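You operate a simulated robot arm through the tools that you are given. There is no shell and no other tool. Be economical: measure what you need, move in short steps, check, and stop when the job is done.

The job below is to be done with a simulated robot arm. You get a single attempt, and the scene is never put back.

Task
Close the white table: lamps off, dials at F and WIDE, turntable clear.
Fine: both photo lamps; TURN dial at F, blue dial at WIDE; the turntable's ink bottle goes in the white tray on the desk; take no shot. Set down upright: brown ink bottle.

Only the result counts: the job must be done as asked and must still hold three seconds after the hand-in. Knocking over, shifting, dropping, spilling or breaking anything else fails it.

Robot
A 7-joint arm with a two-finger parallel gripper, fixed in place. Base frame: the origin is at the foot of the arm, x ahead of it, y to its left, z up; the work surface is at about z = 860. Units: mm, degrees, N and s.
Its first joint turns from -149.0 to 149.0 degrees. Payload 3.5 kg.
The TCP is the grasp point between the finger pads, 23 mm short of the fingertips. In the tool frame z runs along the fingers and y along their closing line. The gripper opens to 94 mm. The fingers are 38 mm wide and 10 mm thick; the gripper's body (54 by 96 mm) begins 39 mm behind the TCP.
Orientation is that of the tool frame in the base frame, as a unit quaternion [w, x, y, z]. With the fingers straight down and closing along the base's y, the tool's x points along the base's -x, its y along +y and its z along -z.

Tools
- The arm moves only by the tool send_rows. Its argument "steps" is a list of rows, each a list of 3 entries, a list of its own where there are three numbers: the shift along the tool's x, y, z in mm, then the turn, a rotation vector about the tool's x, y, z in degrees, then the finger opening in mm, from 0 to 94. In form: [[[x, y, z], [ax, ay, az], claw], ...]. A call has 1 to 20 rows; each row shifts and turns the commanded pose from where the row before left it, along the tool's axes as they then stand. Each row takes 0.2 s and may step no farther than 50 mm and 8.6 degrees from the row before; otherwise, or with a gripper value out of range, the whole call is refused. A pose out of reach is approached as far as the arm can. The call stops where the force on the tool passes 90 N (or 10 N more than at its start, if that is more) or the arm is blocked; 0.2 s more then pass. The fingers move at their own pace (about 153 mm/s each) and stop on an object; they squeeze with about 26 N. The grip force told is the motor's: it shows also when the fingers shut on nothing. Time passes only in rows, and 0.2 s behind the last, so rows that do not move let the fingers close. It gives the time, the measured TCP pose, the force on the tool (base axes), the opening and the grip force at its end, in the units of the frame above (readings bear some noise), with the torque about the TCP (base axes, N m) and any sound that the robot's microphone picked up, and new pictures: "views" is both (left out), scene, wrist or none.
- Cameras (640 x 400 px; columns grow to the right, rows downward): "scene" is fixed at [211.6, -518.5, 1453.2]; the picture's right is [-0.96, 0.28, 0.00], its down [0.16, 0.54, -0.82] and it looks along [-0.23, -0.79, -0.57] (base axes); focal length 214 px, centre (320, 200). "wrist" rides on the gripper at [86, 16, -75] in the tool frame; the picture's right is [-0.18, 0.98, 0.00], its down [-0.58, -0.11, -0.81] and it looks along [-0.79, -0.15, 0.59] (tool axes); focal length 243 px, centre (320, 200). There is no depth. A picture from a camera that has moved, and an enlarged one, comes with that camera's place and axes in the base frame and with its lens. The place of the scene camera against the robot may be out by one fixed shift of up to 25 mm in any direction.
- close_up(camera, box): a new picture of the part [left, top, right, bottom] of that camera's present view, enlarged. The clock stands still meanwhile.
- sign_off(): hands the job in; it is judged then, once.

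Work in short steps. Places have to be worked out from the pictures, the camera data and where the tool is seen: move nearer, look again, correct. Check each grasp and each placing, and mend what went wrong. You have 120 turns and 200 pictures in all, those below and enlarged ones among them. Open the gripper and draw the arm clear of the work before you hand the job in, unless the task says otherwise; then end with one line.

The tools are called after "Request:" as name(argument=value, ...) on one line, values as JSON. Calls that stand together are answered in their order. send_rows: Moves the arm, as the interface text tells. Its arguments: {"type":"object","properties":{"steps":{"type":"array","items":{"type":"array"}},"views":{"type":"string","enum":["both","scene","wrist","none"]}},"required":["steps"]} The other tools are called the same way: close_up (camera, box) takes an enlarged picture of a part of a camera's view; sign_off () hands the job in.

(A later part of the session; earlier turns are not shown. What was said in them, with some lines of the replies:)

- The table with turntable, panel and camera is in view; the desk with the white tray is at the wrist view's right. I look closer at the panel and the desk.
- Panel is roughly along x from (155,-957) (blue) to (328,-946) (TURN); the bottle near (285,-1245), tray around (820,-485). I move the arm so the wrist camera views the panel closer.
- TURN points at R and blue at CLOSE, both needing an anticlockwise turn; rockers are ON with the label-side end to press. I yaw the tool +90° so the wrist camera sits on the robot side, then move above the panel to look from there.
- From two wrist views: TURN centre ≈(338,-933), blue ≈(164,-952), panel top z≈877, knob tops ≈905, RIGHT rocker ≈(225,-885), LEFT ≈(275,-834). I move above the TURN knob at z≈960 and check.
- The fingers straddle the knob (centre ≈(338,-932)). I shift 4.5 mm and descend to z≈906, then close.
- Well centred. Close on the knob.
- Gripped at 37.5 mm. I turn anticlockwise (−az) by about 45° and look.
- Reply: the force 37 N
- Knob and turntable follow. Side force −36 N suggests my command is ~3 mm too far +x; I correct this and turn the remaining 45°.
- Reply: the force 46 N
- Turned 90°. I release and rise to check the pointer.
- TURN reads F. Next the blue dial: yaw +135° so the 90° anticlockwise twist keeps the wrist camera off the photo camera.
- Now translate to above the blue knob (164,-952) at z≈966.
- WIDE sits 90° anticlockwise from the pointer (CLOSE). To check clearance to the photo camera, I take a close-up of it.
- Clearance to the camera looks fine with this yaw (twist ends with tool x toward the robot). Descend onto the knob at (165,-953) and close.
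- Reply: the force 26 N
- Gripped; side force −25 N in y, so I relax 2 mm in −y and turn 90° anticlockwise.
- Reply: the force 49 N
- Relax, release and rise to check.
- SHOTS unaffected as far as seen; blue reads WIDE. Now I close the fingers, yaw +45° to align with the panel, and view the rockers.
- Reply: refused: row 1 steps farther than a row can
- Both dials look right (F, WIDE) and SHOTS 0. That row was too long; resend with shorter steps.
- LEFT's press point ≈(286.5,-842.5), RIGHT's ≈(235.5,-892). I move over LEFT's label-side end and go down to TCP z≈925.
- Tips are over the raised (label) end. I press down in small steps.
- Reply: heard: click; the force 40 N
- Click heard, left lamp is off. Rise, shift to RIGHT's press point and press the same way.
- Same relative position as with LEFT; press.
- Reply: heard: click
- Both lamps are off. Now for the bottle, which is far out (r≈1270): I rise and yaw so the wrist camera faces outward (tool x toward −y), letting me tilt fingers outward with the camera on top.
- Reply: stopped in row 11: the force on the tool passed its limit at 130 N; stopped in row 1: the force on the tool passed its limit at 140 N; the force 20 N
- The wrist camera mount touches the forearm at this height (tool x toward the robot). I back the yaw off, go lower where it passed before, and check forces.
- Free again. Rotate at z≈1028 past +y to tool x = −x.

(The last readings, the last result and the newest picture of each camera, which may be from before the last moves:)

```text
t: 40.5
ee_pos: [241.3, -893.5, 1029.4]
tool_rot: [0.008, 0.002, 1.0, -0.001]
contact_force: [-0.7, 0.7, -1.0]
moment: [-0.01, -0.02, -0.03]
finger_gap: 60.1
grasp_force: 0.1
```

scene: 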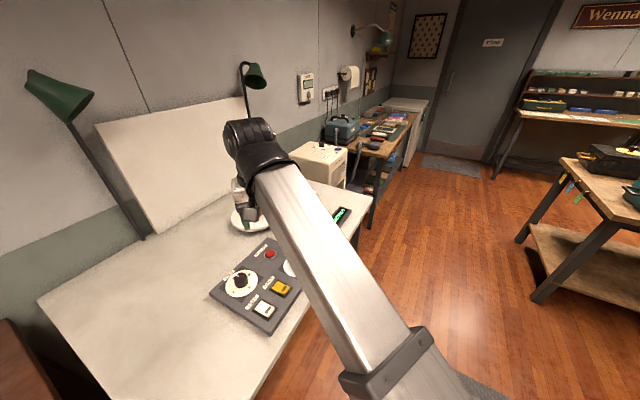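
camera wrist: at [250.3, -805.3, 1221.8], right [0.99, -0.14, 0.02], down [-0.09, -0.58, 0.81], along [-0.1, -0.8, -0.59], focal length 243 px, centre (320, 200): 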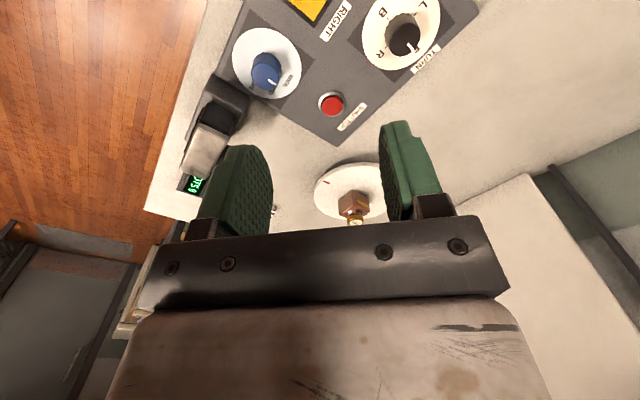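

Now continue to tool x ≈ −y (another −103°, toward the outward direction at the bottle) while rising.

Request:
send_rows(steps=[[[0, 0, -15], [0, 0, -8.2], 60], [[0, 0, -15], [0, 0, -8.2], 60], [[0, 0, -15], [0, 0, -8.2], 60], [[0, 0, -15], [0, 0, -8.2], 60], [[0, 0, -10], [0, 0, -8.2], 60], [[0, 0, 0], [0, 0, -8.2], 60], [[0, 0, 0], [0, 0, -8.2], 60], [[0, 0, 0], [0, 0, -8.2], 60], [[0, 0, 0], [0, 0, -8.2], 60], [[0, 0, 0], [0, 0, -8.2], 60], [[0, 0, 0], [0, 0, -8], 60], [[0, 0, 0], [0, 0, -8], 60], [[0, 0, 0], [0, 0, 0], 60]], views="both")

```text
t: 43.3
ee_pos: [240.2, -893.7, 1098.3]
tool_rot: [-0.004, 0.754, -0.657, 0.006]
contact_force: [-0.2, -0.7, 0.2]
moment: [0.02, 0.0, 0.0]
finger_gap: 59.9
grasp_force: 0.1
camera wrist: at [235.1, -979.8, 1172.1], right [-1.0, 0.05, -0.01], down [0.02, 0.59, 0.81], along [0.05, 0.8, -0.59], focal length 243 px, centre (320, 200)
```

scene: 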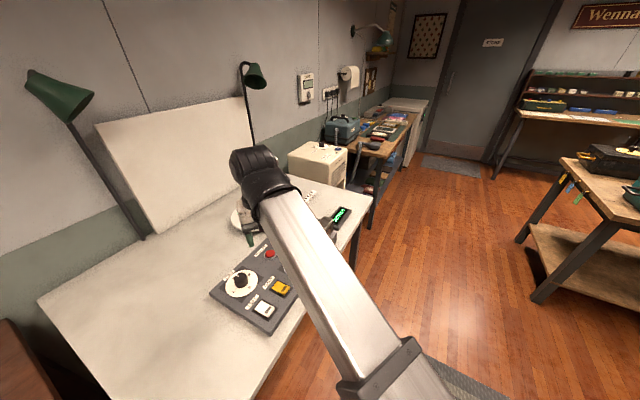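
wrist: 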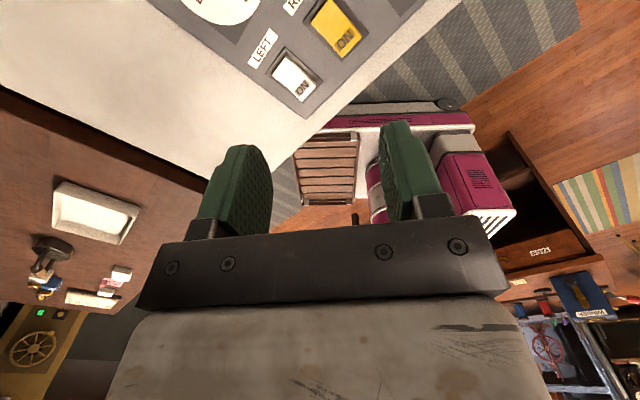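

Clear pose. The bottle's square faces have normals near 38° and 128°, so I yaw another −30° (closing line ≈38°) and then tilt the fingers outward by 45°.

Request:
send_rows(steps=[[[0, 0, 0], [0, 0, -7.5], 80], [[0, 0, 0], [0, 0, -7.5], 80], [[0, 0, 0], [0, 0, -7.5], 80], [[0, 0, 0], [0, 0, -7.5], 80], [[0, 0, 0], [0, 7.5, 0], 80], [[0, 0, 0], [0, 7.5, 0], 80], [[0, 0, 0], [0, 7.5, 0], 80], [[0, 0, 0], [0, 7.5, 0], 80], [[0, 0, 0], [0, 7.5, 0], 80], [[0, 0, 0], [0, 7.5, 0], 80], [[0, 0, 0], [0, 0, 0], 80]], views="both")

```text
t: 45.7
ee_pos: [238.8, -893.1, 1099.1]
tool_rot: [0.239, 0.712, -0.587, 0.302]
contact_force: [0.4, 0.6, -0.3]
moment: [-0.01, -0.02, 0.01]
finger_gap: 79.9
grasp_force: 0.0
out of reach, approached as far as the arm can: row 1, 2, 3, 4
camera wrist: at [223.9, -903.8, 1211.5], right [-0.99, -0.06, -0.15], down [-0.09, 0.98, 0.15], along [0.13, 0.17, -0.98], focal length 243 px, centre (320, 200)
```

scene: 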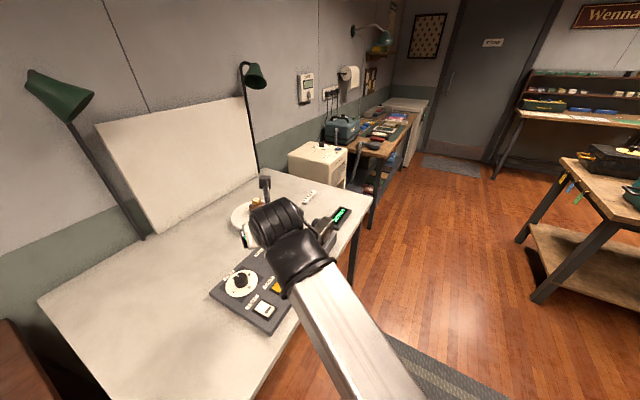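
wrist: 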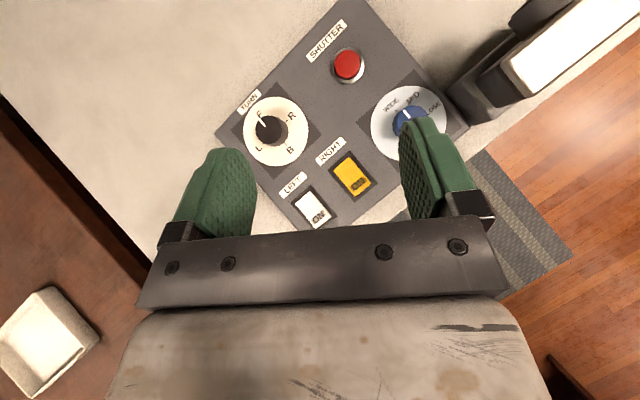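

The yaw hit a joint limit, so heading stays ≈−78°, tilt 45°. I check the dials from this top view and move outward above the turntable to see the bottle's orientation.

Request:
close_up(camera="wrist", box=[220, 30, 460, 180])

Request:
send_rows(steps=[[[32, 3.6, 26], [0, 0, 0], 80], [[32, 3.6, 26], [0, 0, 0], 80], [[32, 3.6, 26], [0, 0, 0], 80], [[32, 3.6, 26], [0, 0, 0], 80], [[32, 3.6, 26], [0, 0, 0], 80], [[32, 3.6, 26], [0, 0, 0], 80], [[32, 3.6, 26], [0, 0, 0], 80], [[0, 0, 0], [0, 0, 0], 80]], views="both")

```text
2.67 times, centred on (340, 105) of wrist
camera zoom: at [223.9, -903.8, 1211.5], right [-0.99, -0.06, -0.15], down [-0.09, 0.98, 0.15], along [0.13, 0.17, -0.98], focal length 647 px, centre (267, 453)
```

zoom: 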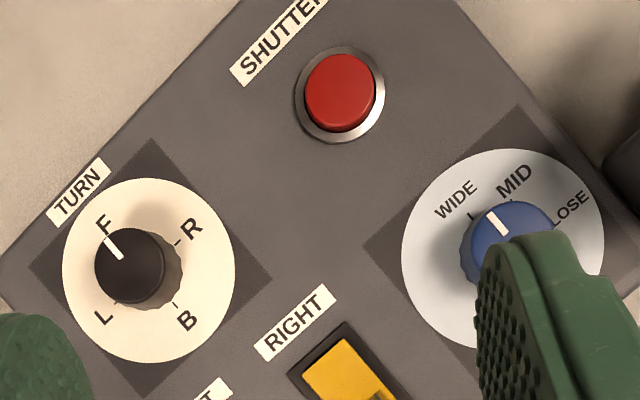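

```text
t: 47.5
ee_pos: [285.6, -1176.1, 1126.6]
tool_rot: [0.24, 0.707, -0.593, 0.301]
contact_force: [0.5, -0.3, -0.9]
moment: [0.03, 0.02, 0.02]
finger_gap: 79.9
grasp_force: 0.1
out of reach, approached as far as the arm can: row 5, 6, 7
camera wrist: at [270.3, -1186.2, 1238.5], right [-0.99, -0.05, -0.15], down [-0.07, 0.99, 0.16], along [0.14, 0.16, -0.98], focal length 243 px, centre (320, 200)
```

scene: 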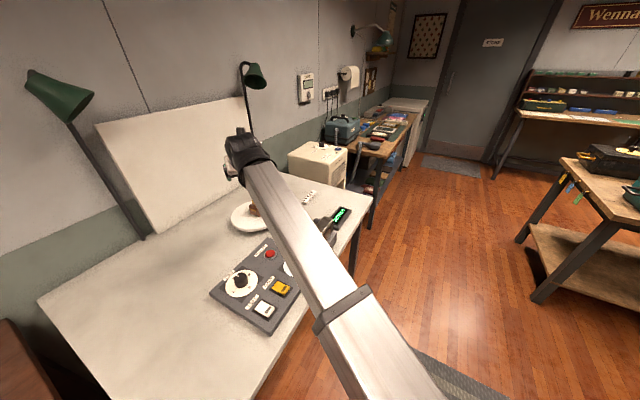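
wrist: 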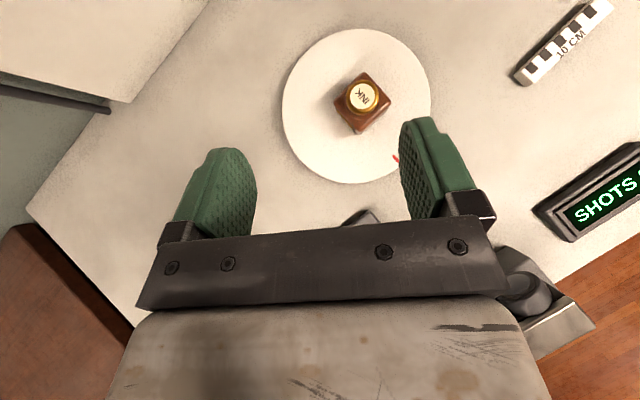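

Bottle at ≈(269,-1264), sides near 38°/128°, about 50 mm wide. Heading −78° is at a joint limit and misaligned; I try swinging the tool clockwise about the vertical to heading ≈−140°, which matches the bottle's other faces, and see if it's reachable.

Request:
send_rows(steps=[[[0, 0, 0], [-5.7, 0.1, 5.6], 80], [[0, 0, 0], [-5.7, 0.1, 5.6], 80], [[0, 0, 0], [-5.7, 0.1, 5.6], 80], [[0, 0, 0], [-5.7, 0.1, 5.6], 80], [[0, 0, 0], [-5.7, 0.1, 5.6], 80], [[0, 0, 0], [-5.7, 0.1, 5.6], 80], [[0, 0, 0], [-5.7, 0.1, 5.6], 80], [[0, 0, 0], [0, 0, 0], 80]], views="both")

```text
t: 49.3
ee_pos: [286.8, -1174.7, 1128.0]
tool_rot: [-0.354, -0.354, 0.852, -0.153]
contact_force: [-0.5, 0.0, 0.1]
moment: [0.02, -0.01, -0.01]
finger_gap: 80.0
grasp_force: 0.1
camera wrist: at [270.0, -1167.5, 1240.0], right [-0.6, 0.78, -0.14], down [0.77, 0.62, 0.16], along [0.21, -0.01, -0.98], focal length 243 px, centre (320, 200)
```

scene: 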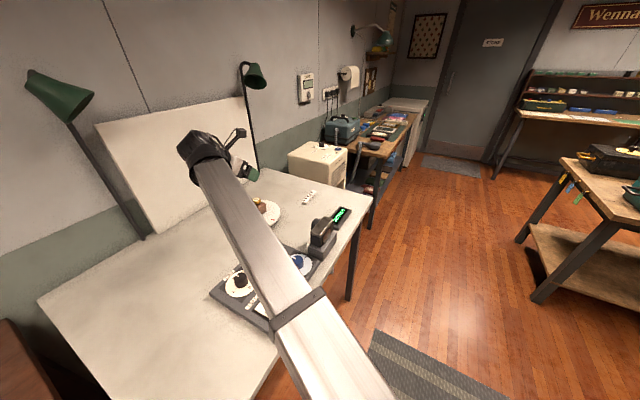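
wrist: 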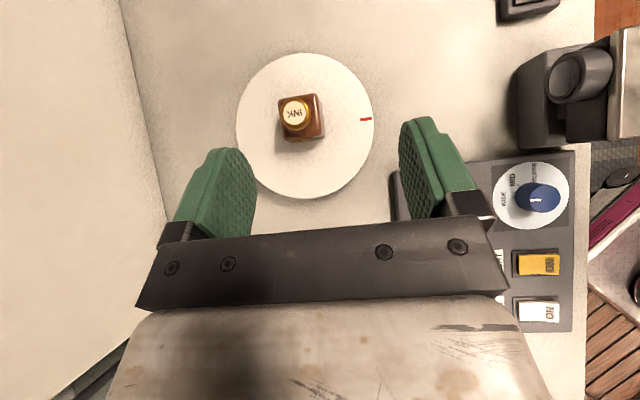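

Reachable, and the bottle is nearly square to the gripper. Bottle ≈(269,-1258), plate z≈880, body top ≈920. I turn 5° more and go to a pre-grasp point 100 mm back along the tool axis.

Request:
send_rows(steps=[[[0, 0, 0], [-3.56, 0.05, 3.5], 80], [[-27.6, -12.6, 24], [0, 0, 0], 80], [[-27.6, -12.6, 24], [0, 0, 0], 80], [[-27.6, -12.6, 24], [0, 0, 0], 80], [[-27.6, -12.5, 24], [0, 0, 0], 80], [[0, 0, 0], [0, 0, 0], 80]], views="both")

```text
t: 50.7
ee_pos: [327.5, -1208.3, 980.2]
tool_rot: [-0.36, -0.315, 0.867, -0.137]
contact_force: [-0.3, -0.2, 0.9]
moment: [0.0, -0.02, -0.01]
finger_gap: 80.3
grasp_force: 0.1
camera wrist: at [310.4, -1199.7, 1092.9], right [-0.54, 0.83, -0.14], down [0.82, 0.55, 0.16], along [0.21, -0.03, -0.98], focal length 243 px, centre (320, 200)
```

scene: 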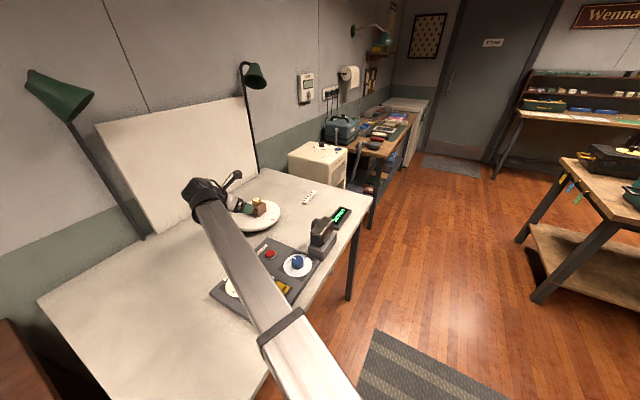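
wrist: 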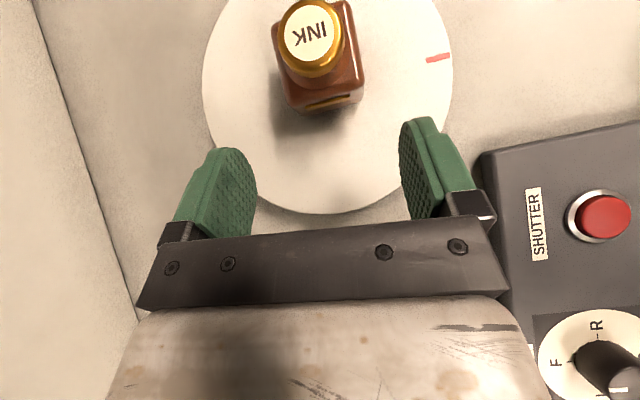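

Bottle is centred between the fingers laterally. I advance 75 mm along the tool axis and look.

Request:
send_rows(steps=[[[0, 0, 20], [0, 0, 0], 80], [[0, 0, 20], [0, 0, 0], 80], [[0, 0, 20], [0, 0, 0], 80], [[0, 0, 15], [0, 0, 0], 80], [[0, 0, 0], [0, 0, 0], 80]], views="both")

Request:
close_up(camera="scene", box=[170, 150, 310, 260])

```text
t: 51.9
ee_pos: [287.1, -1241.9, 929.3]
tool_rot: [-0.359, -0.315, 0.868, -0.137]
contact_force: [-0.4, -1.0, -0.8]
moment: [-0.01, -0.02, 0.0]
finger_gap: 79.8
grasp_force: 0.0
camera wrist: at [270.9, -1233.7, 1041.5], right [-0.54, 0.83, -0.14], down [0.82, 0.55, 0.16], along [0.21, -0.03, -0.98], focal length 243 px, centre (320, 200)
```

scene: 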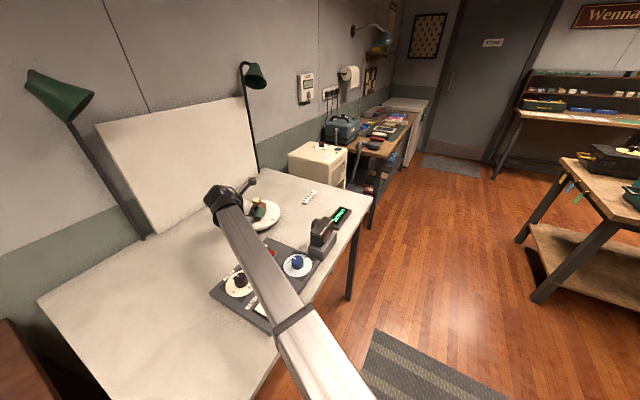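
wrist: 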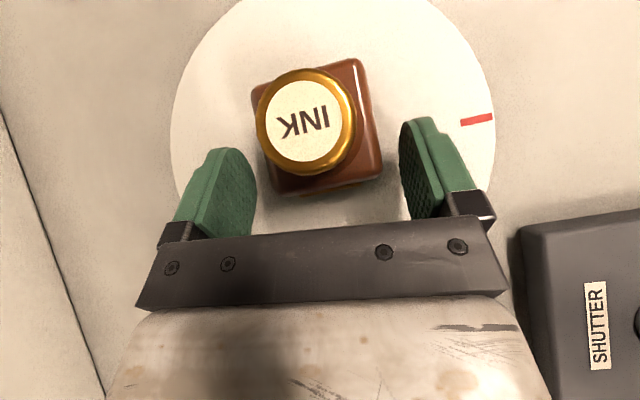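

```text
3.64 times, centred on (240, 205) of scene
camera zoom: at [211.6, -518.5, 1453.2], right [-0.96, 0.28, 0.0], down [0.16, 0.54, -0.82], along [-0.23, -0.79, -0.57], focal length 780 px, centre (611, 182)
```

zoom: 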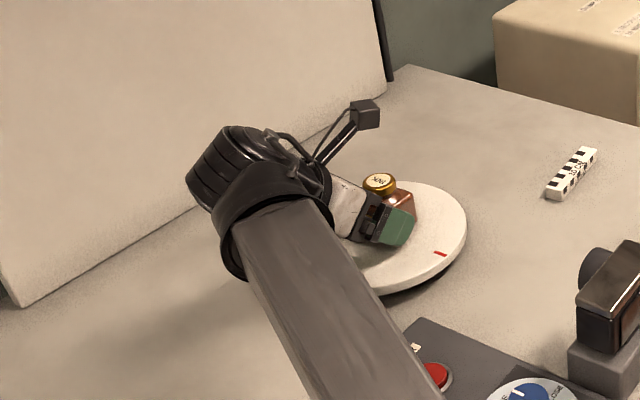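

Aligned and straddling. Advance the last 25 mm and check force.

Request:
send_rows(steps=[[[0, 0, 10], [0, 0, 0], 80], [[0, 0, 8], [0, 0, 0], 80], [[0, 0, 7], [0, 0, 0], 80], [[0, 0, 0], [0, 0, 0], 80]], views="both")

Request:
close_up(camera="scene", box=[220, 180, 300, 240])

```text
t: 52.9
ee_pos: [278.0, -1250.3, 924.4]
tool_rot: [-0.363, -0.316, 0.866, -0.138]
contact_force: [15.0, 12.1, 26.9]
moment: [1.18, 0.35, -0.92]
finger_gap: 79.3
grasp_force: 0.1
stopped in row 4: the force on the tool passed its limit at 95 N (the readings are from after the stop); the commanded pose is now the measured one
camera wrist: at [262.1, -1241.4, 1036.8], right [-0.54, 0.83, -0.14], down [0.82, 0.56, 0.15], along [0.2, -0.04, -0.98], focal length 243 px, centre (320, 200)
```

scene: 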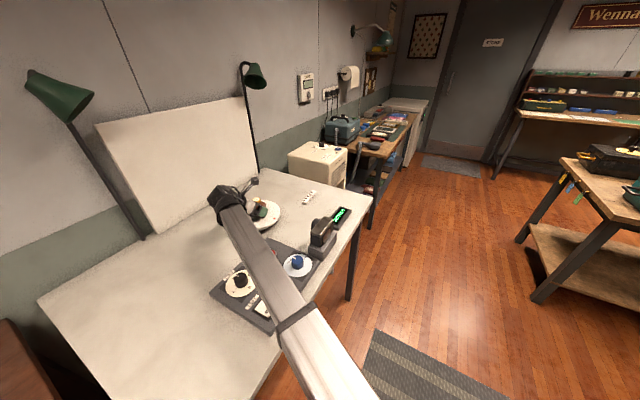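
wrist: 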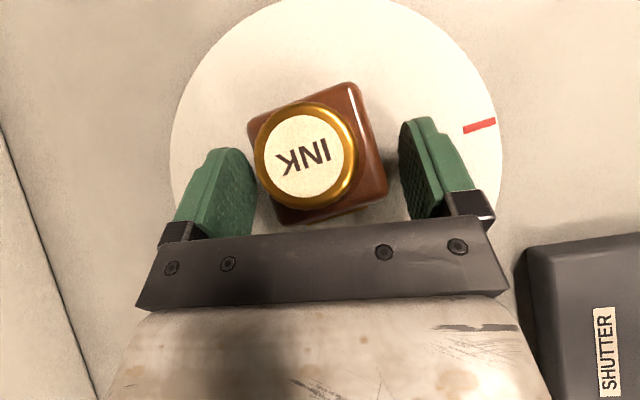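

```text
6.67 times, centred on (260, 210) of scene
camera zoom: at [211.6, -518.5, 1453.2], right [-0.96, 0.28, 0.0], down [0.16, 0.54, -0.82], along [-0.23, -0.79, -0.57], focal length 1430 px, centre (720, 133)
```

zoom: 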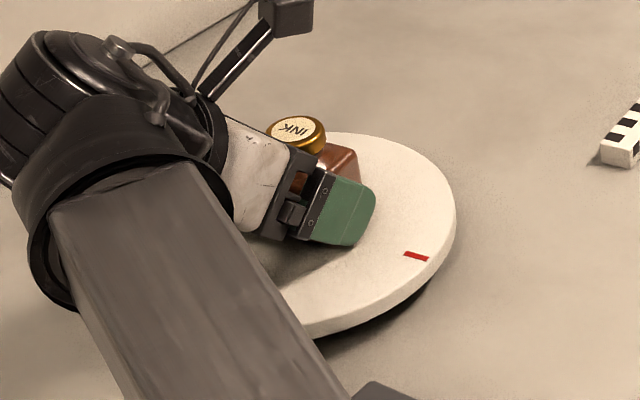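

The fingertips met the plate (so plate z≈893, higher than judged), and the bottle has yawed a little but stands. I lift 3 mm, ease 4 mm forward, and close on the body.

Request:
send_rows(steps=[[[2.1, 0, -2.1], [0, 0, 0], 80], [[2.8, 0, 2.8], [0, 0, 0], 80], [[0, 0, 0], [0, 0, 0], 70], [[0, 0, 0], [0, 0, 0], 60], [[0, 0, 0], [0, 0, 0], 40], [[0, 0, 0], [0, 0, 0], 35], [[0, 0, 0], [0, 0, 0], 35]], views="both")

```text
t: 54.5
ee_pos: [272.7, -1256.1, 924.2]
tool_rot: [-0.363, -0.317, 0.865, -0.139]
contact_force: [-8.4, 0.3, 19.6]
moment: [0.47, 0.8, -0.03]
finger_gap: 51.8
grasp_force: 25.5
camera wrist: at [256.8, -1246.8, 1036.6], right [-0.54, 0.83, -0.14], down [0.82, 0.56, 0.15], along [0.2, -0.04, -0.98], focal length 243 px, centre (320, 200)
```

scene: 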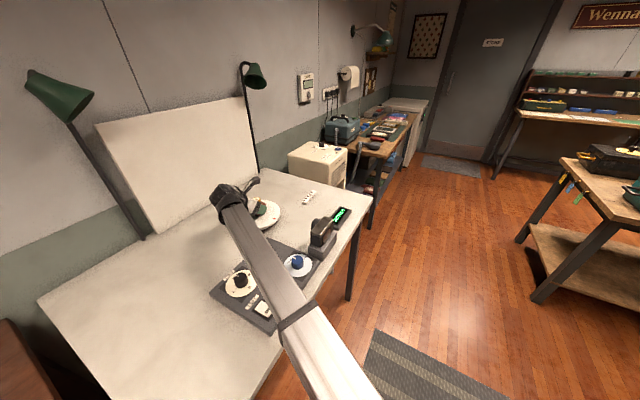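
wrist: 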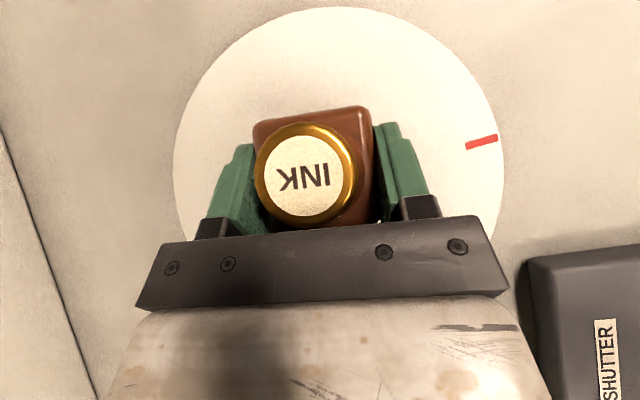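

Gripped at 51.8 mm, bottle square in the fingers. Lift straight up 100 mm.

Request:
send_rows(steps=[[[7, 0, -7], [0, 0, 0], 35], [[14.3, -0.2, -13.9], [0, 0, 0], 35], [[14.3, -0.2, -13.9], [0, 0, 0], 35], [[14.3, -0.2, -13.9], [0, 0, 0], 35], [[14.3, -0.2, -13.9], [0, 0, 0], 35], [[14.3, -0.2, -13.9], [0, 0, 0], 35], [[0, 0, 0], [0, 0, 0], 35]], views="both")

Request:
close_up(camera="scene", box=[180, 130, 300, 240])

```text
t: 56.0
ee_pos: [274.4, -1254.7, 1032.6]
tool_rot: [-0.362, -0.317, 0.866, -0.138]
contact_force: [-0.1, -0.4, -2.0]
moment: [0.02, -0.02, 0.0]
finger_gap: 52.1
grasp_force: 25.7
camera wrist: at [259.4, -1247.2, 1144.8], right [-0.54, 0.83, -0.14], down [0.82, 0.56, 0.15], along [0.2, -0.03, -0.98], focal length 243 px, centre (320, 200)
```

scene: 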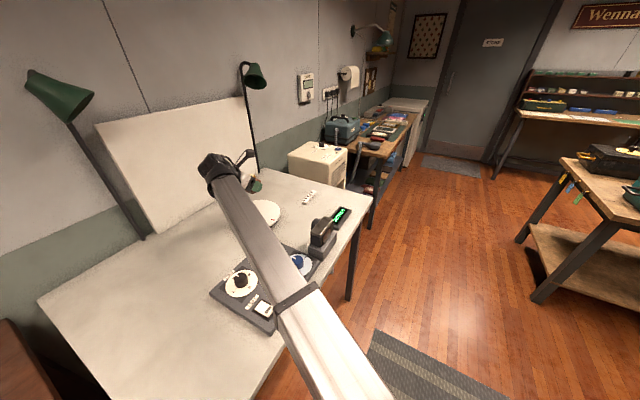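
wrist: 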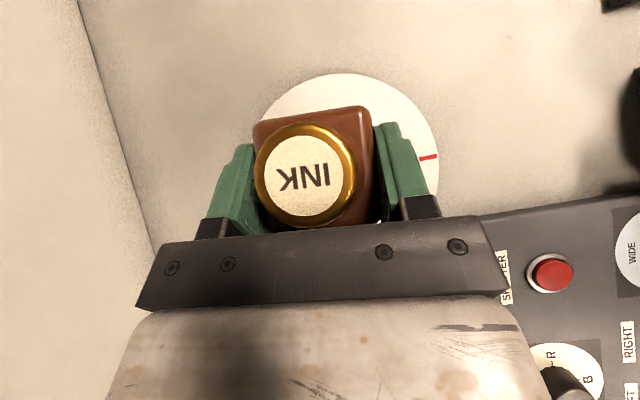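

```text
3.64 times, centred on (240, 185) of scene
camera zoom: at [211.6, -518.5, 1453.2], right [-0.96, 0.28, 0.0], down [0.16, 0.54, -0.82], along [-0.23, -0.79, -0.57], focal length 780 px, centre (611, 254)
```

zoom: 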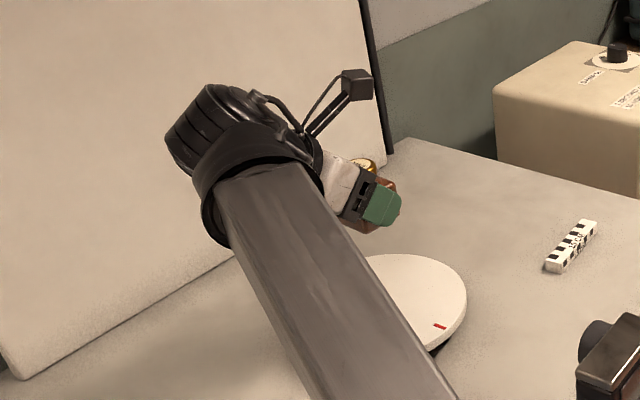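

Bottle is held and clear. I lift further while swinging the heading 36° anticlockwise about the vertical (keeps the bottle upright).

Request:
send_rows(steps=[[[8.6, -0.1, -8.4], [5.16, -0.07, -5.02], 35], [[8.6, -0.1, -8.4], [5.16, -0.07, -5.02], 35], [[8.6, -0.1, -8.4], [5.16, -0.07, -5.02], 35], [[8.6, -0.1, -8.4], [5.16, -0.07, -5.02], 35], [[8.6, -0.1, -8.4], [5.16, -0.07, -5.02], 35], [[0, 0, 0], [0, 0, 0], 35]], views="none")

```text
t: 57.5
ee_pos: [273.6, -1254.3, 1091.7]
tool_rot: [-0.301, -0.569, 0.725, -0.244]
contact_force: [-0.1, -0.3, -2.4]
moment: [0.01, -0.01, -0.02]
finger_gap: 52.0
grasp_force: 25.8
```

Now translate at z≈1090 toward the desk, to about (640,-470), beside the tray.

Request:
send_rows(steps=[[[-15, -4.3, -15], [0, 0, 0], 35], [[-29.7, -8.66, -30.2], [0, 0, 0], 35], [[-29.7, -8.66, -30.2], [0, 0, 0], 35], [[-29.7, -8.66, -30.2], [0, 0, 0], 35], [[-29.7, -8.66, -30.2], [0, 0, 0], 35], [[-29.7, -8.66, -30.2], [0, 0, 0], 35], [[-29.7, -8.66, -30.2], [0, 0, 0], 35], [[-29.7, -8.66, -30.2], [0, 0, 0], 35], [[-29.7, -8.66, -30.2], [0, 0, 0], 35], [[-29.7, -8.66, -30.2], [0, 0, 0], 35], [[-29.7, -8.66, -30.2], [0, 0, 0], 35], [[-29.7, -8.66, -30.2], [0, 0, 0], 35], [[-29.7, -8.66, -30.2], [0, 0, 0], 35], [[-29.7, -8.66, -30.2], [0, 0, 0], 35], [[-29.7, -8.66, -30.2], [0, 0, 0], 35], [[-29.7, -8.66, -30.2], [0, 0, 0], 35], [[-29.7, -8.66, -30.2], [0, 0, 0], 35], [[-29.7, -8.66, -30.2], [0, 0, 0], 35], [[-29.7, -8.66, -30.2], [0, 0, 0], 35], [[-15, -4.3, -15], [0, 0, 0], 35]], views="both")

```text
t: 61.6
ee_pos: [622.3, -510.5, 1090.1]
tool_rot: [-0.302, -0.568, 0.726, -0.244]
contact_force: [-0.3, 0.9, -0.8]
moment: [0.01, 0.01, 0.01]
finger_gap: 51.6
grasp_force: 25.7
camera wrist: at [603.9, -513.3, 1203.6], right [-0.92, 0.36, -0.14], down [0.34, 0.93, 0.15], along [0.19, 0.09, -0.98], focal length 243 px, centre (320, 200)
```

scene: 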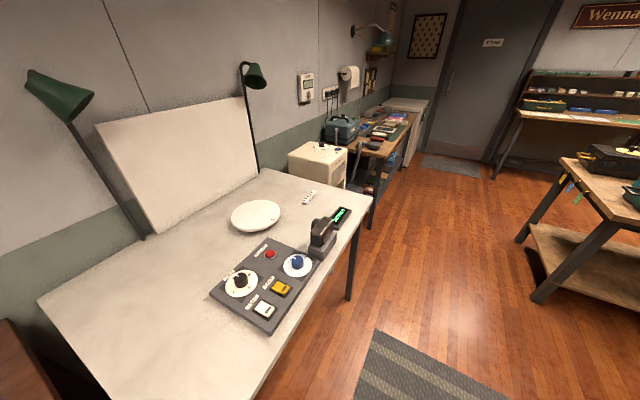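
wrist: 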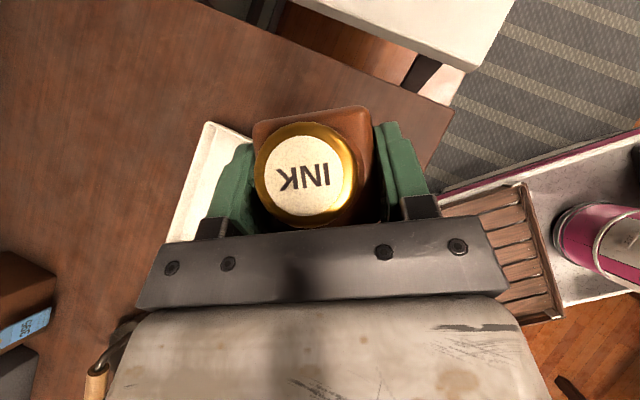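

The tray is mostly beneath the gripper. I back off toward the robot to see all of it.

Request:
send_rows(steps=[[[-27, -6.8, -27.5], [0, 0, 0], 35], [[-27, -6.8, -27.5], [0, 0, 0], 35], [[-27, -6.8, -27.5], [0, 0, 0], 35], [[-27, -6.8, -27.5], [0, 0, 0], 35], [[-27, -6.8, -27.5], [0, 0, 0], 35], [[0, 0, 0], [0, 0, 0], 35]], views="wrist")

```text
t: 63.0
ee_pos: [702.9, -336.0, 1090.7]
tool_rot: [-0.302, -0.568, 0.726, -0.243]
contact_force: [0.5, -0.3, -1.8]
moment: [0.01, -0.02, 0.01]
finger_gap: 52.2
grasp_force: 25.9
camera wrist: at [683.8, -337.2, 1203.2], right [-0.92, 0.36, -0.14], down [0.34, 0.93, 0.15], along [0.19, 0.09, -0.98], focal length 243 px, centre (320, 200)
```

wrist: 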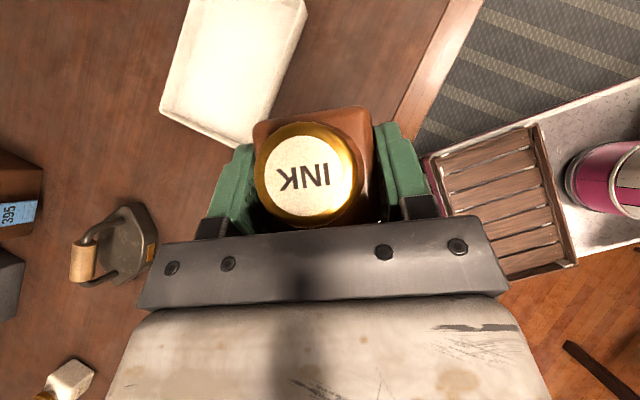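

Tray corners give its centre ≈(796,-523), about 192×141 mm. Move over the centre, then lower to z≈960.

Request:
send_rows(steps=[[[18.5, -22.3, 19.2], [0, 0, 0], 35], [[18.5, -22.3, 19.2], [0, 0, 0], 35], [[18.5, -22.3, 19.2], [0, 0, 0], 35], [[18.5, -22.3, 19.2], [0, 0, 0], 35], [[18.5, -22.3, 19.2], [0, 0, 0], 35], [[18.5, -22.3, 19.2], [0, 0, 0], 35], [[0, 0, 0], [0, 0, 0], 35], [[-21.4, 0.3, 21], [0, 0, 0], 35], [[-21.4, 0.3, 21], [0, 0, 0], 35], [[-21.4, 0.3, 21], [0, 0, 0], 35], [[0, 0, 0], [0, 0, 0], 35]], views="wrist")

```text
t: 65.5
ee_pos: [796.0, -517.0, 1002.1]
tool_rot: [-0.301, -0.569, 0.725, -0.244]
contact_force: [0.2, 0.9, -2.2]
moment: [0.01, 0.02, 0.0]
finger_gap: 52.0
grasp_force: 25.8
camera wrist: at [777.6, -520.4, 1114.8], right [-0.92, 0.36, -0.14], down [0.34, 0.93, 0.15], along [0.19, 0.09, -0.98], focal length 243 px, centre (320, 200)
```

wrist: 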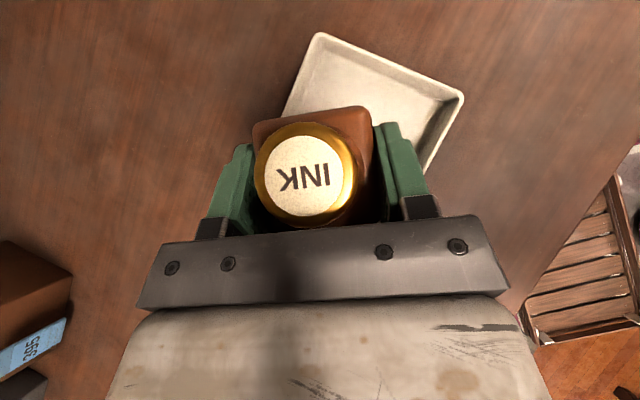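

Tray centre confirmed ≈(794,-524). Shift 6 mm and lower in steps toward contact.

Request:
send_rows(steps=[[[4.2, 0, 4.2], [0, 0, 0], 35], [[-14.3, 0.2, 14], [0, 0, 0], 35], [[-14.3, 0.2, 14], [0, 0, 0], 35], [[-14.3, 0.2, 14], [0, 0, 0], 35], [[-10.7, 0.2, 10.5], [0, 0, 0], 35], [[0, 0, 0], [0, 0, 0], 35]], views="wrist")

```text
t: 66.8
ee_pos: [792.6, -524.5, 928.0]
tool_rot: [-0.301, -0.569, 0.726, -0.244]
contact_force: [-0.1, 0.0, -2.0]
moment: [0.0, 0.0, 0.01]
finger_gap: 51.6
grasp_force: 26.1
camera wrist: at [774.3, -526.9, 1040.2], right [-0.92, 0.36, -0.14], down [0.34, 0.93, 0.15], along [0.19, 0.09, -0.98], focal length 243 px, centre (320, 200)
```

wrist: 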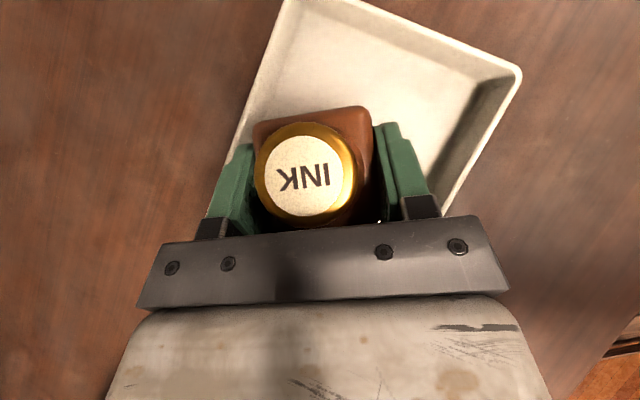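

The left finger would run near the tray's far wall; I shift 12 mm away from it, then lower slowly until contact.

Request:
send_rows(steps=[[[-4.7, 9.9, -5], [0, 0, 0], 35], [[-7.1, 0.1, 7], [0, 0, 0], 35], [[-2.9, 0, 2.8], [0, 0, 0], 35], [[-2.9, 0, 2.8], [0, 0, 0], 35], [[0, 0, 0], [0, 0, 0], 35]], views="wrist")

```text
t: 68.0
ee_pos: [784.3, -516.4, 909.3]
tool_rot: [-0.301, -0.569, 0.725, -0.244]
contact_force: [0.0, 0.2, -1.2]
moment: [0.01, 0.04, 0.02]
finger_gap: 51.8
grasp_force: 26.0
camera wrist: at [767.2, -518.2, 1021.6], right [-0.92, 0.36, -0.14], down [0.34, 0.93, 0.15], along [0.19, 0.09, -0.98], focal length 243 px, centre (320, 200)
```

wrist: 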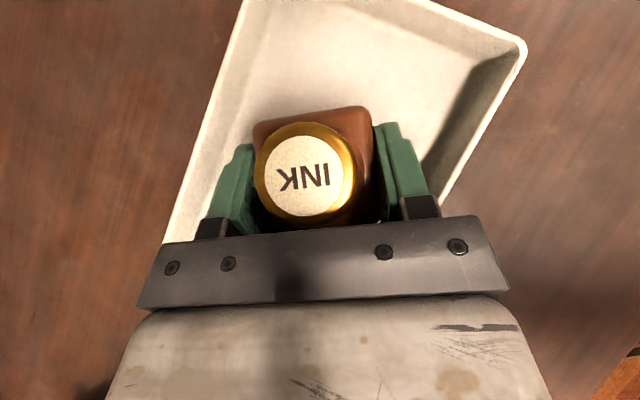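

Still free. Continue down 2 mm per row watching for contact.

Request:
send_rows(steps=[[[-1.43, 0, 1.4], [0, 0, 0], 35], [[-1.43, 0, 1.4], [0, 0, 0], 35], [[-1.43, 0, 1.4], [0, 0, 0], 35], [[0, 0, 0], [0, 0, 0], 35]], views="none")

```text
t: 69.0
ee_pos: [785.6, -517.2, 903.0]
tool_rot: [-0.302, -0.568, 0.726, -0.243]
contact_force: [0.1, -0.4, -1.6]
moment: [-0.01, 0.01, 0.0]
finger_gap: 51.9
grasp_force: 25.7
```

Request:
send_rows(steps=[[[-1.43, 0, 1.4], [0, 0, 0], 35], [[-1.43, 0, 1.4], [0, 0, 0], 35], [[0, 0, 0], [0, 0, 0], 35]], views="none")

Request:
send_rows(steps=[[[-1.43, 0, 1.4], [0, 0, 0], 35], [[0, 0, 0], [0, 0, 0], 35]], views="none")

```text
t: 69.8
ee_pos: [785.2, -516.6, 897.9]
tool_rot: [-0.301, -0.569, 0.726, -0.244]
contact_force: [0.6, 0.1, -2.0]
moment: [0.02, 0.0, -0.01]
finger_gap: 52.0
grasp_force: 26.0
```

```text
t: 70.5
ee_pos: [785.6, -517.4, 897.6]
tool_rot: [-0.302, -0.568, 0.726, -0.243]
contact_force: [-0.7, -0.7, -0.8]
moment: [0.03, 0.01, 0.0]
finger_gap: 51.8
grasp_force: 25.6
```

Still −1…−2 N (bottle weight). Keep going gently.

Request:
send_rows(steps=[[[-1.1, 0, 1.05], [0, 0, 0], 35], [[0, 0, 0], [0, 0, 0], 35]], views="none")

Request:
send_rows(steps=[[[-1.1, 0, 1.05], [0, 0, 0], 35], [[0, 0, 0], [0, 0, 0], 35]], views="none")

Request:
send_rows(steps=[[[-1.1, 0, 1.05], [0, 0, 0], 35], [[0, 0, 0], [0, 0, 0], 35]], views="wrist")

```text
t: 71.0
ee_pos: [785.9, -516.1, 895.4]
tool_rot: [-0.302, -0.568, 0.726, -0.244]
contact_force: [0.3, 0.0, -1.9]
moment: [0.0, -0.01, -0.01]
finger_gap: 51.9
grasp_force: 25.9
```

```text
t: 71.7
ee_pos: [784.3, -516.7, 895.7]
tool_rot: [-0.301, -0.569, 0.725, -0.244]
contact_force: [0.2, 0.9, -1.6]
moment: [0.01, 0.0, -0.01]
finger_gap: 51.8
grasp_force: 25.9
```

```text
t: 72.2
ee_pos: [784.8, -516.3, 893.8]
tool_rot: [-0.302, -0.568, 0.726, -0.244]
contact_force: [0.0, -1.1, 7.9]
moment: [-0.22, 0.28, 0.04]
finger_gap: 51.8
grasp_force: 26.2
camera wrist: at [767.3, -518.5, 1006.7], right [-0.92, 0.36, -0.14], down [0.34, 0.93, 0.15], along [0.19, 0.09, -0.98], focal length 243 px, centre (320, 200)
```

wrist: 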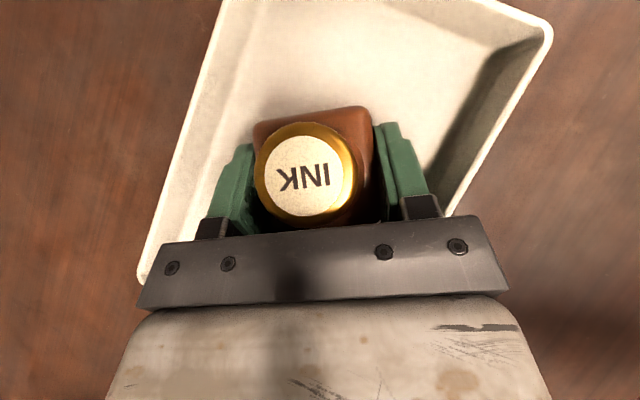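

Contact (~10 N upward). Open the fingers gently and look.

Request:
send_rows(steps=[[[0, 0, 0], [0, 0, 0], 53], [[0, 0, 0], [0, 0, 0], 56], [[0, 0, 0], [0, 0, 0], 62], [[0, 0, 0], [0, 0, 0], 70], [[0, 0, 0], [0, 0, 0], 70]], views="wrist")

```text
t: 73.5
ee_pos: [784.9, -515.0, 894.4]
tool_rot: [-0.302, -0.568, 0.726, -0.243]
contact_force: [3.3, 0.1, 14.6]
moment: [0.07, 0.4, -0.04]
finger_gap: 68.3
grasp_force: 0.1
camera wrist: at [767.3, -518.3, 1006.5], right [-0.92, 0.36, -0.14], down [0.34, 0.93, 0.15], along [0.19, 0.09, -0.98], focal length 243 px, centre (320, 200)
```

wrist: 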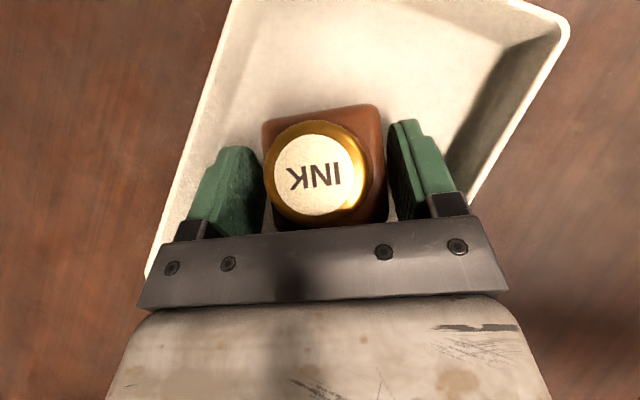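

Opening the fingers nudged the tray a few mm (right finger against its sloped wall). I ease the opening to 64 to stop pushing and back out along the tool axis.

Request:
send_rows(steps=[[[1, 0, -1], [0, 0, 0], 64], [[0, 0, -4], [0, 0, 0], 64], [[0, 0, -10], [0, 0, 0], 64], [[0, 0, -15], [0, 0, 0], 64], [[0, 0, 0], [0, 0, 0], 64]], views="wrist")

```text
t: 74.7
ee_pos: [789.5, -496.2, 915.0]
tool_rot: [-0.301, -0.569, 0.726, -0.244]
contact_force: [-0.4, 0.7, -0.2]
moment: [0.03, 0.0, 0.01]
finger_gap: 63.9
grasp_force: 0.0
camera wrist: at [772.2, -499.2, 1027.7], right [-0.92, 0.36, -0.14], down [0.34, 0.93, 0.15], along [0.19, 0.09, -0.98], focal length 243 px, centre (320, 200)
```

wrist: 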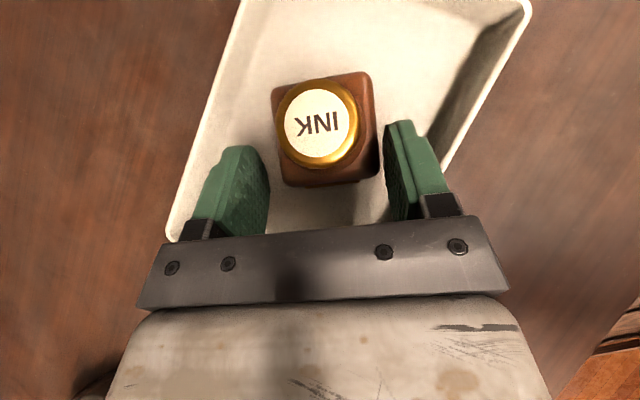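

Bottle stands free in the tray. Retract further and view everything.

Request:
send_rows(steps=[[[0, 0, -25], [0, 0, 0], 64], [[0, 0, -40], [0, 0, 0], 64], [[0, 0, -40], [0, 0, 0], 64], [[0, 0, -40], [0, 0, 0], 64], [[0, 0, -40], [0, 0, 0], 64], [[0, 0, 0], [0, 0, 0], 64]], views="wrist")

Request:
close_up(camera="wrist", box=[170, 0, 430, 180])

Request:
close_up(camera="scene", box=[220, 190, 360, 300])

Request:
close_up(camera="scene", box=[215, 260, 265, 300])

Request:
close_up(camera="scene", box=[275, 245, 325, 285])

```text
t: 76.0
ee_pos: [820.5, -367.6, 1044.3]
tool_rot: [-0.301, -0.569, 0.726, -0.244]
contact_force: [0.8, 0.6, -0.5]
moment: [0.0, 0.01, 0.01]
finger_gap: 64.1
grasp_force: 0.0
camera wrist: at [802.0, -370.8, 1156.6], right [-0.92, 0.36, -0.14], down [0.34, 0.93, 0.15], along [0.19, 0.09, -0.98], focal length 243 px, centre (320, 200)
```

wrist: 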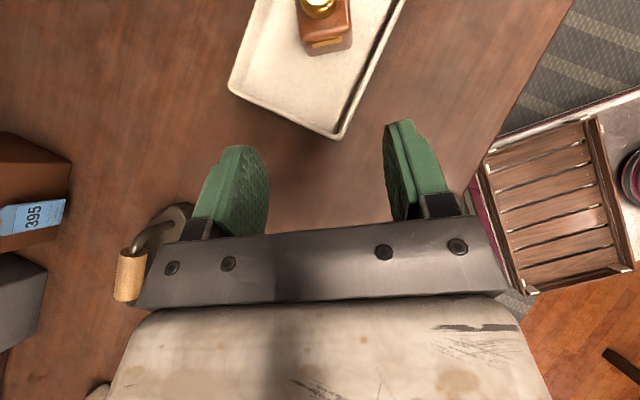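

```text
2.22 times, centred on (300, 90) of wrist
camera zoom: at [802.0, -370.8, 1156.6], right [-0.92, 0.36, -0.14], down [0.34, 0.93, 0.15], along [0.19, 0.09, -0.98], focal length 539 px, centre (364, 444)
```

zoom: 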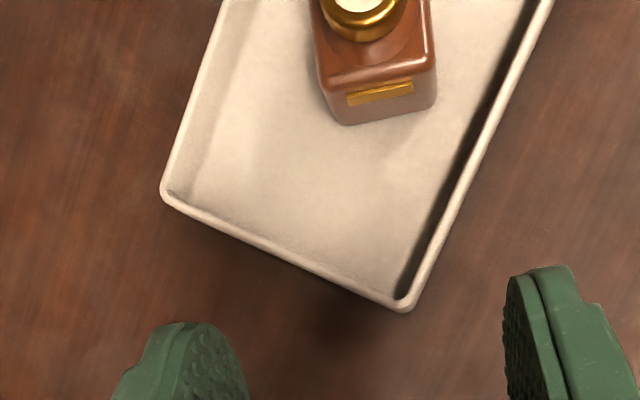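

```text
3.64 times, centred on (290, 245) of scene
camera zoom: at [211.6, -518.5, 1453.2], right [-0.96, 0.28, 0.0], down [0.16, 0.54, -0.82], along [-0.23, -0.79, -0.57], focal length 780 px, centre (429, 36)
```

zoom: 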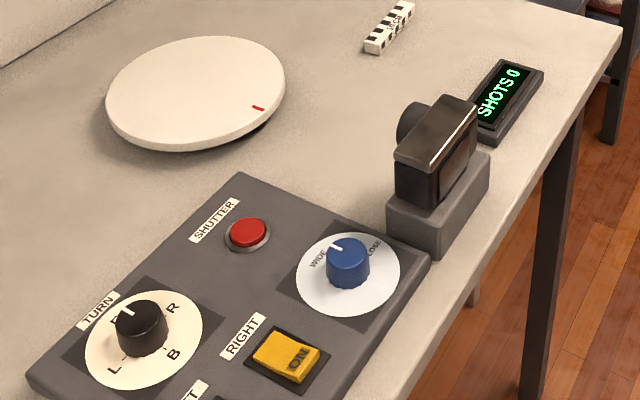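

```text
10.00 times, centred on (240, 280) of scene
camera zoom: at [211.6, -518.5, 1453.2], right [-0.96, 0.28, 0.0], down [0.16, 0.54, -0.82], along [-0.23, -0.79, -0.57], focal length 2145 px, centre (1120, -600)
```

zoom: 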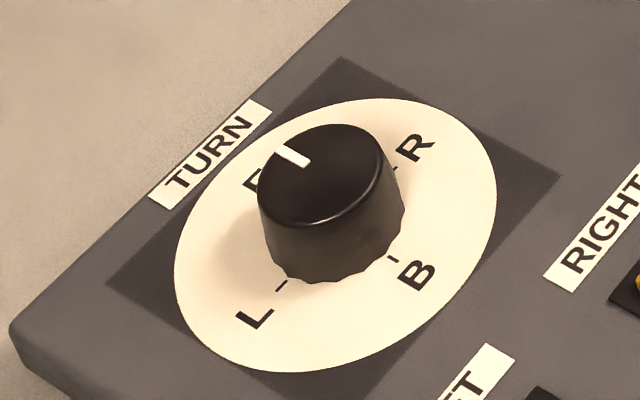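

```text
10.00 times, centred on (300, 265) of scene
camera zoom: at [211.6, -518.5, 1453.2], right [-0.96, 0.28, 0.0], down [0.16, 0.54, -0.82], along [-0.23, -0.79, -0.57], focal length 2145 px, centre (520, -450)
```

zoom: 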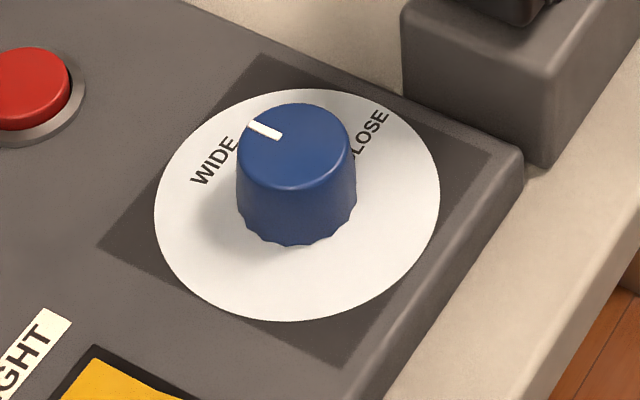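

Bottle upright in tray, SHOTS 0. To verify both dial pointers better, I bring the near-vertical wrist camera close over the panel.

Request:
send_rows(steps=[[[24.1, 26.9, 24.2], [0, 0, 0], 64], [[24.1, 26.9, 24.2], [0, 0, 0], 64], [[24.1, 26.9, 24.2], [0, 0, 0], 64], [[24.1, 26.9, 24.2], [0, 0, 0], 64], [[24.1, 26.9, 24.2], [0, 0, 0], 64], [[24.1, 26.9, 24.2], [0, 0, 0], 64], [[24.1, 26.9, 24.2], [0, 0, 0], 64], [[24.1, 26.9, 24.2], [0, 0, 0], 64], [[24.1, 26.9, 24.2], [0, 0, 0], 64], [[24.1, 26.9, 24.2], [0, 0, 0], 64], [[24.1, 26.9, 24.2], [0, 0, 0], 64], [[24.1, 26.9, 24.2], [0, 0, 0], 64], [[24.1, 26.9, 24.2], [0, 0, 0], 64], [[24.1, 26.9, 24.2], [0, 0, 0], 64], [[24.1, 26.9, 24.2], [0, 0, 0], 64], [[24.1, 26.9, 24.2], [0, 0, 0], 64], [[24.1, 26.9, 24.2], [0, 0, 0], 64], [[24.1, 26.9, 24.2], [0, 0, 0], 64], [[0, 0, 0], [0, 0, 0], 64]], views="wrist")

Request:
close_up(camera="wrist", box=[230, 40, 430, 180])

```text
t: 80.0
ee_pos: [207.2, -855.2, 1045.0]
tool_rot: [-0.301, -0.569, 0.725, -0.244]
contact_force: [-0.7, -0.1, 0.6]
moment: [-0.01, -0.01, 0.01]
finger_gap: 64.0
grasp_force: 0.0
camera wrist: at [188.3, -857.7, 1157.3], right [-0.92, 0.36, -0.14], down [0.34, 0.93, 0.15], along [0.19, 0.09, -0.98], focal length 243 px, centre (320, 200)
```

wrist: 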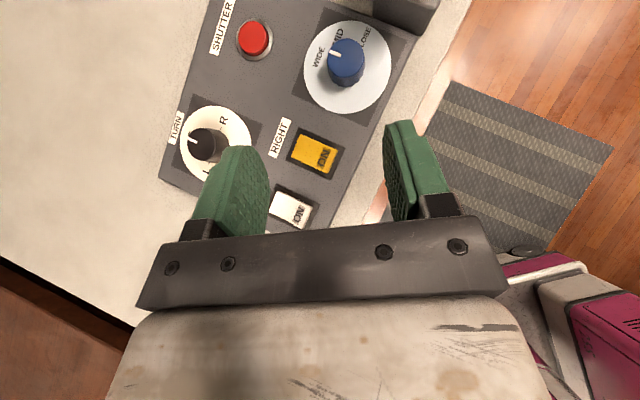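

```text
2.86 times, centred on (330, 110) of wrist
camera zoom: at [188.3, -857.7, 1157.3], right [-0.92, 0.36, -0.14], down [0.34, 0.93, 0.15], along [0.19, 0.09, -0.98], focal length 693 px, centre (291, 457)
```

zoom: 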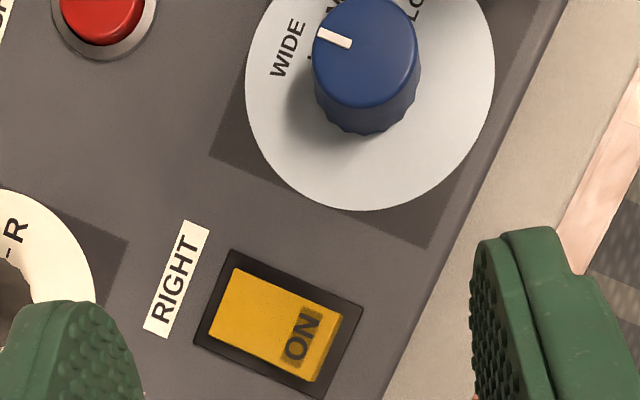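

Request:
close_up(camera="wrist", box=[290, 10, 410, 120])

Request:
close_up(camera="wrist", box=[160, 90, 270, 190])

```text
3.64 times, centred on (350, 65) of wrist
camera zoom: at [188.3, -857.7, 1157.3], right [-0.92, 0.36, -0.14], down [0.34, 0.93, 0.15], along [0.19, 0.09, -0.98], focal length 882 px, centre (211, 691)
```

zoom: 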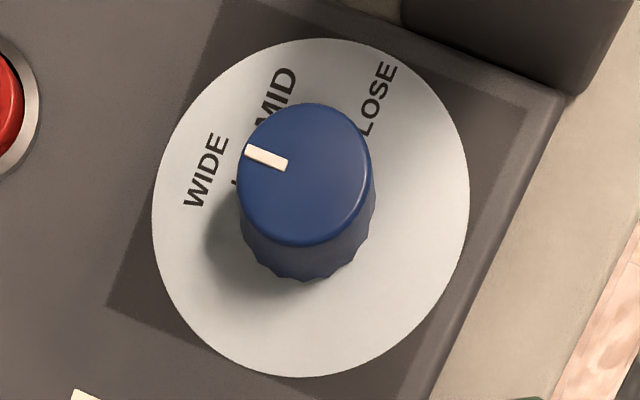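

```text
4.00 times, centred on (215, 140) of wrist
camera zoom: at [188.3, -857.7, 1157.3], right [-0.92, 0.36, -0.14], down [0.34, 0.93, 0.15], along [0.19, 0.09, -0.98], focal length 970 px, centre (740, 440)
```

zoom: 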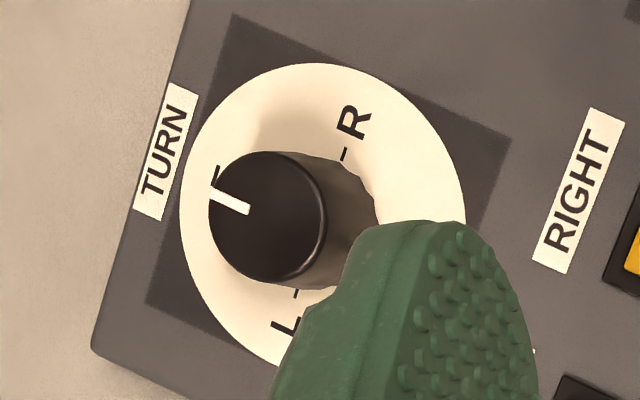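

Both pointers line up with their F and WIDE ticks, lamps are off, bottle stands in the tray. I open and draw the arm back before handing in.

Request:
send_rows(steps=[[[-2.7, 5.6, -31.4], [0, 0, 0], 90], [[-2.7, 5.6, -31.4], [0, 0, 0], 90], [[-2.7, 5.6, -31.4], [0, 0, 0], 90], [[-2.7, 5.6, -31.4], [0, 0, 0], 90], [[0, 0, 0], [0, 0, 0], 90]], views="both")

```text
t: 81.2
ee_pos: [205.2, -751.8, 1124.8]
tool_rot: [-0.301, -0.569, 0.725, -0.244]
contact_force: [0.1, 0.1, 0.4]
moment: [-0.02, 0.0, 0.0]
finger_gap: 89.8
grasp_force: 0.0
camera wrist: at [188.7, -754.5, 1236.3], right [-0.92, 0.36, -0.14], down [0.34, 0.93, 0.15], along [0.19, 0.09, -0.98], focal length 243 px, centre (320, 200)
```

scene: 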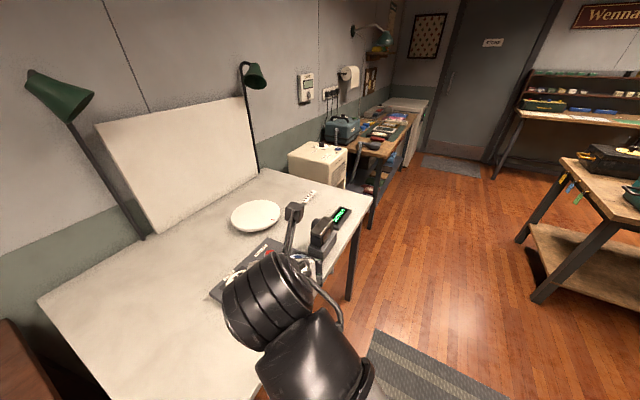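
wrist: 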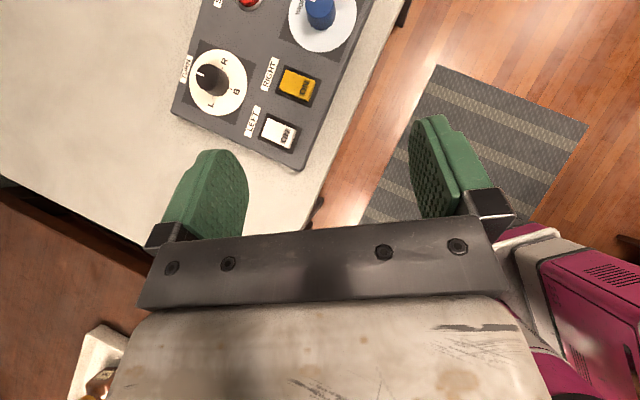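

Everything is in its final state and the arm is clear; handing in.

Request:
sign_off()

```text
The job is handed in.
```

The job is handed in: both lamps are off, TURN is at F, the blue dial is at WIDE, the counter reads SHOTS 0, and the brown ink bottle stands upright in the white tray. Opening the fingers in the tray nudged the tray about 8 mm on the desk, and I left it there.
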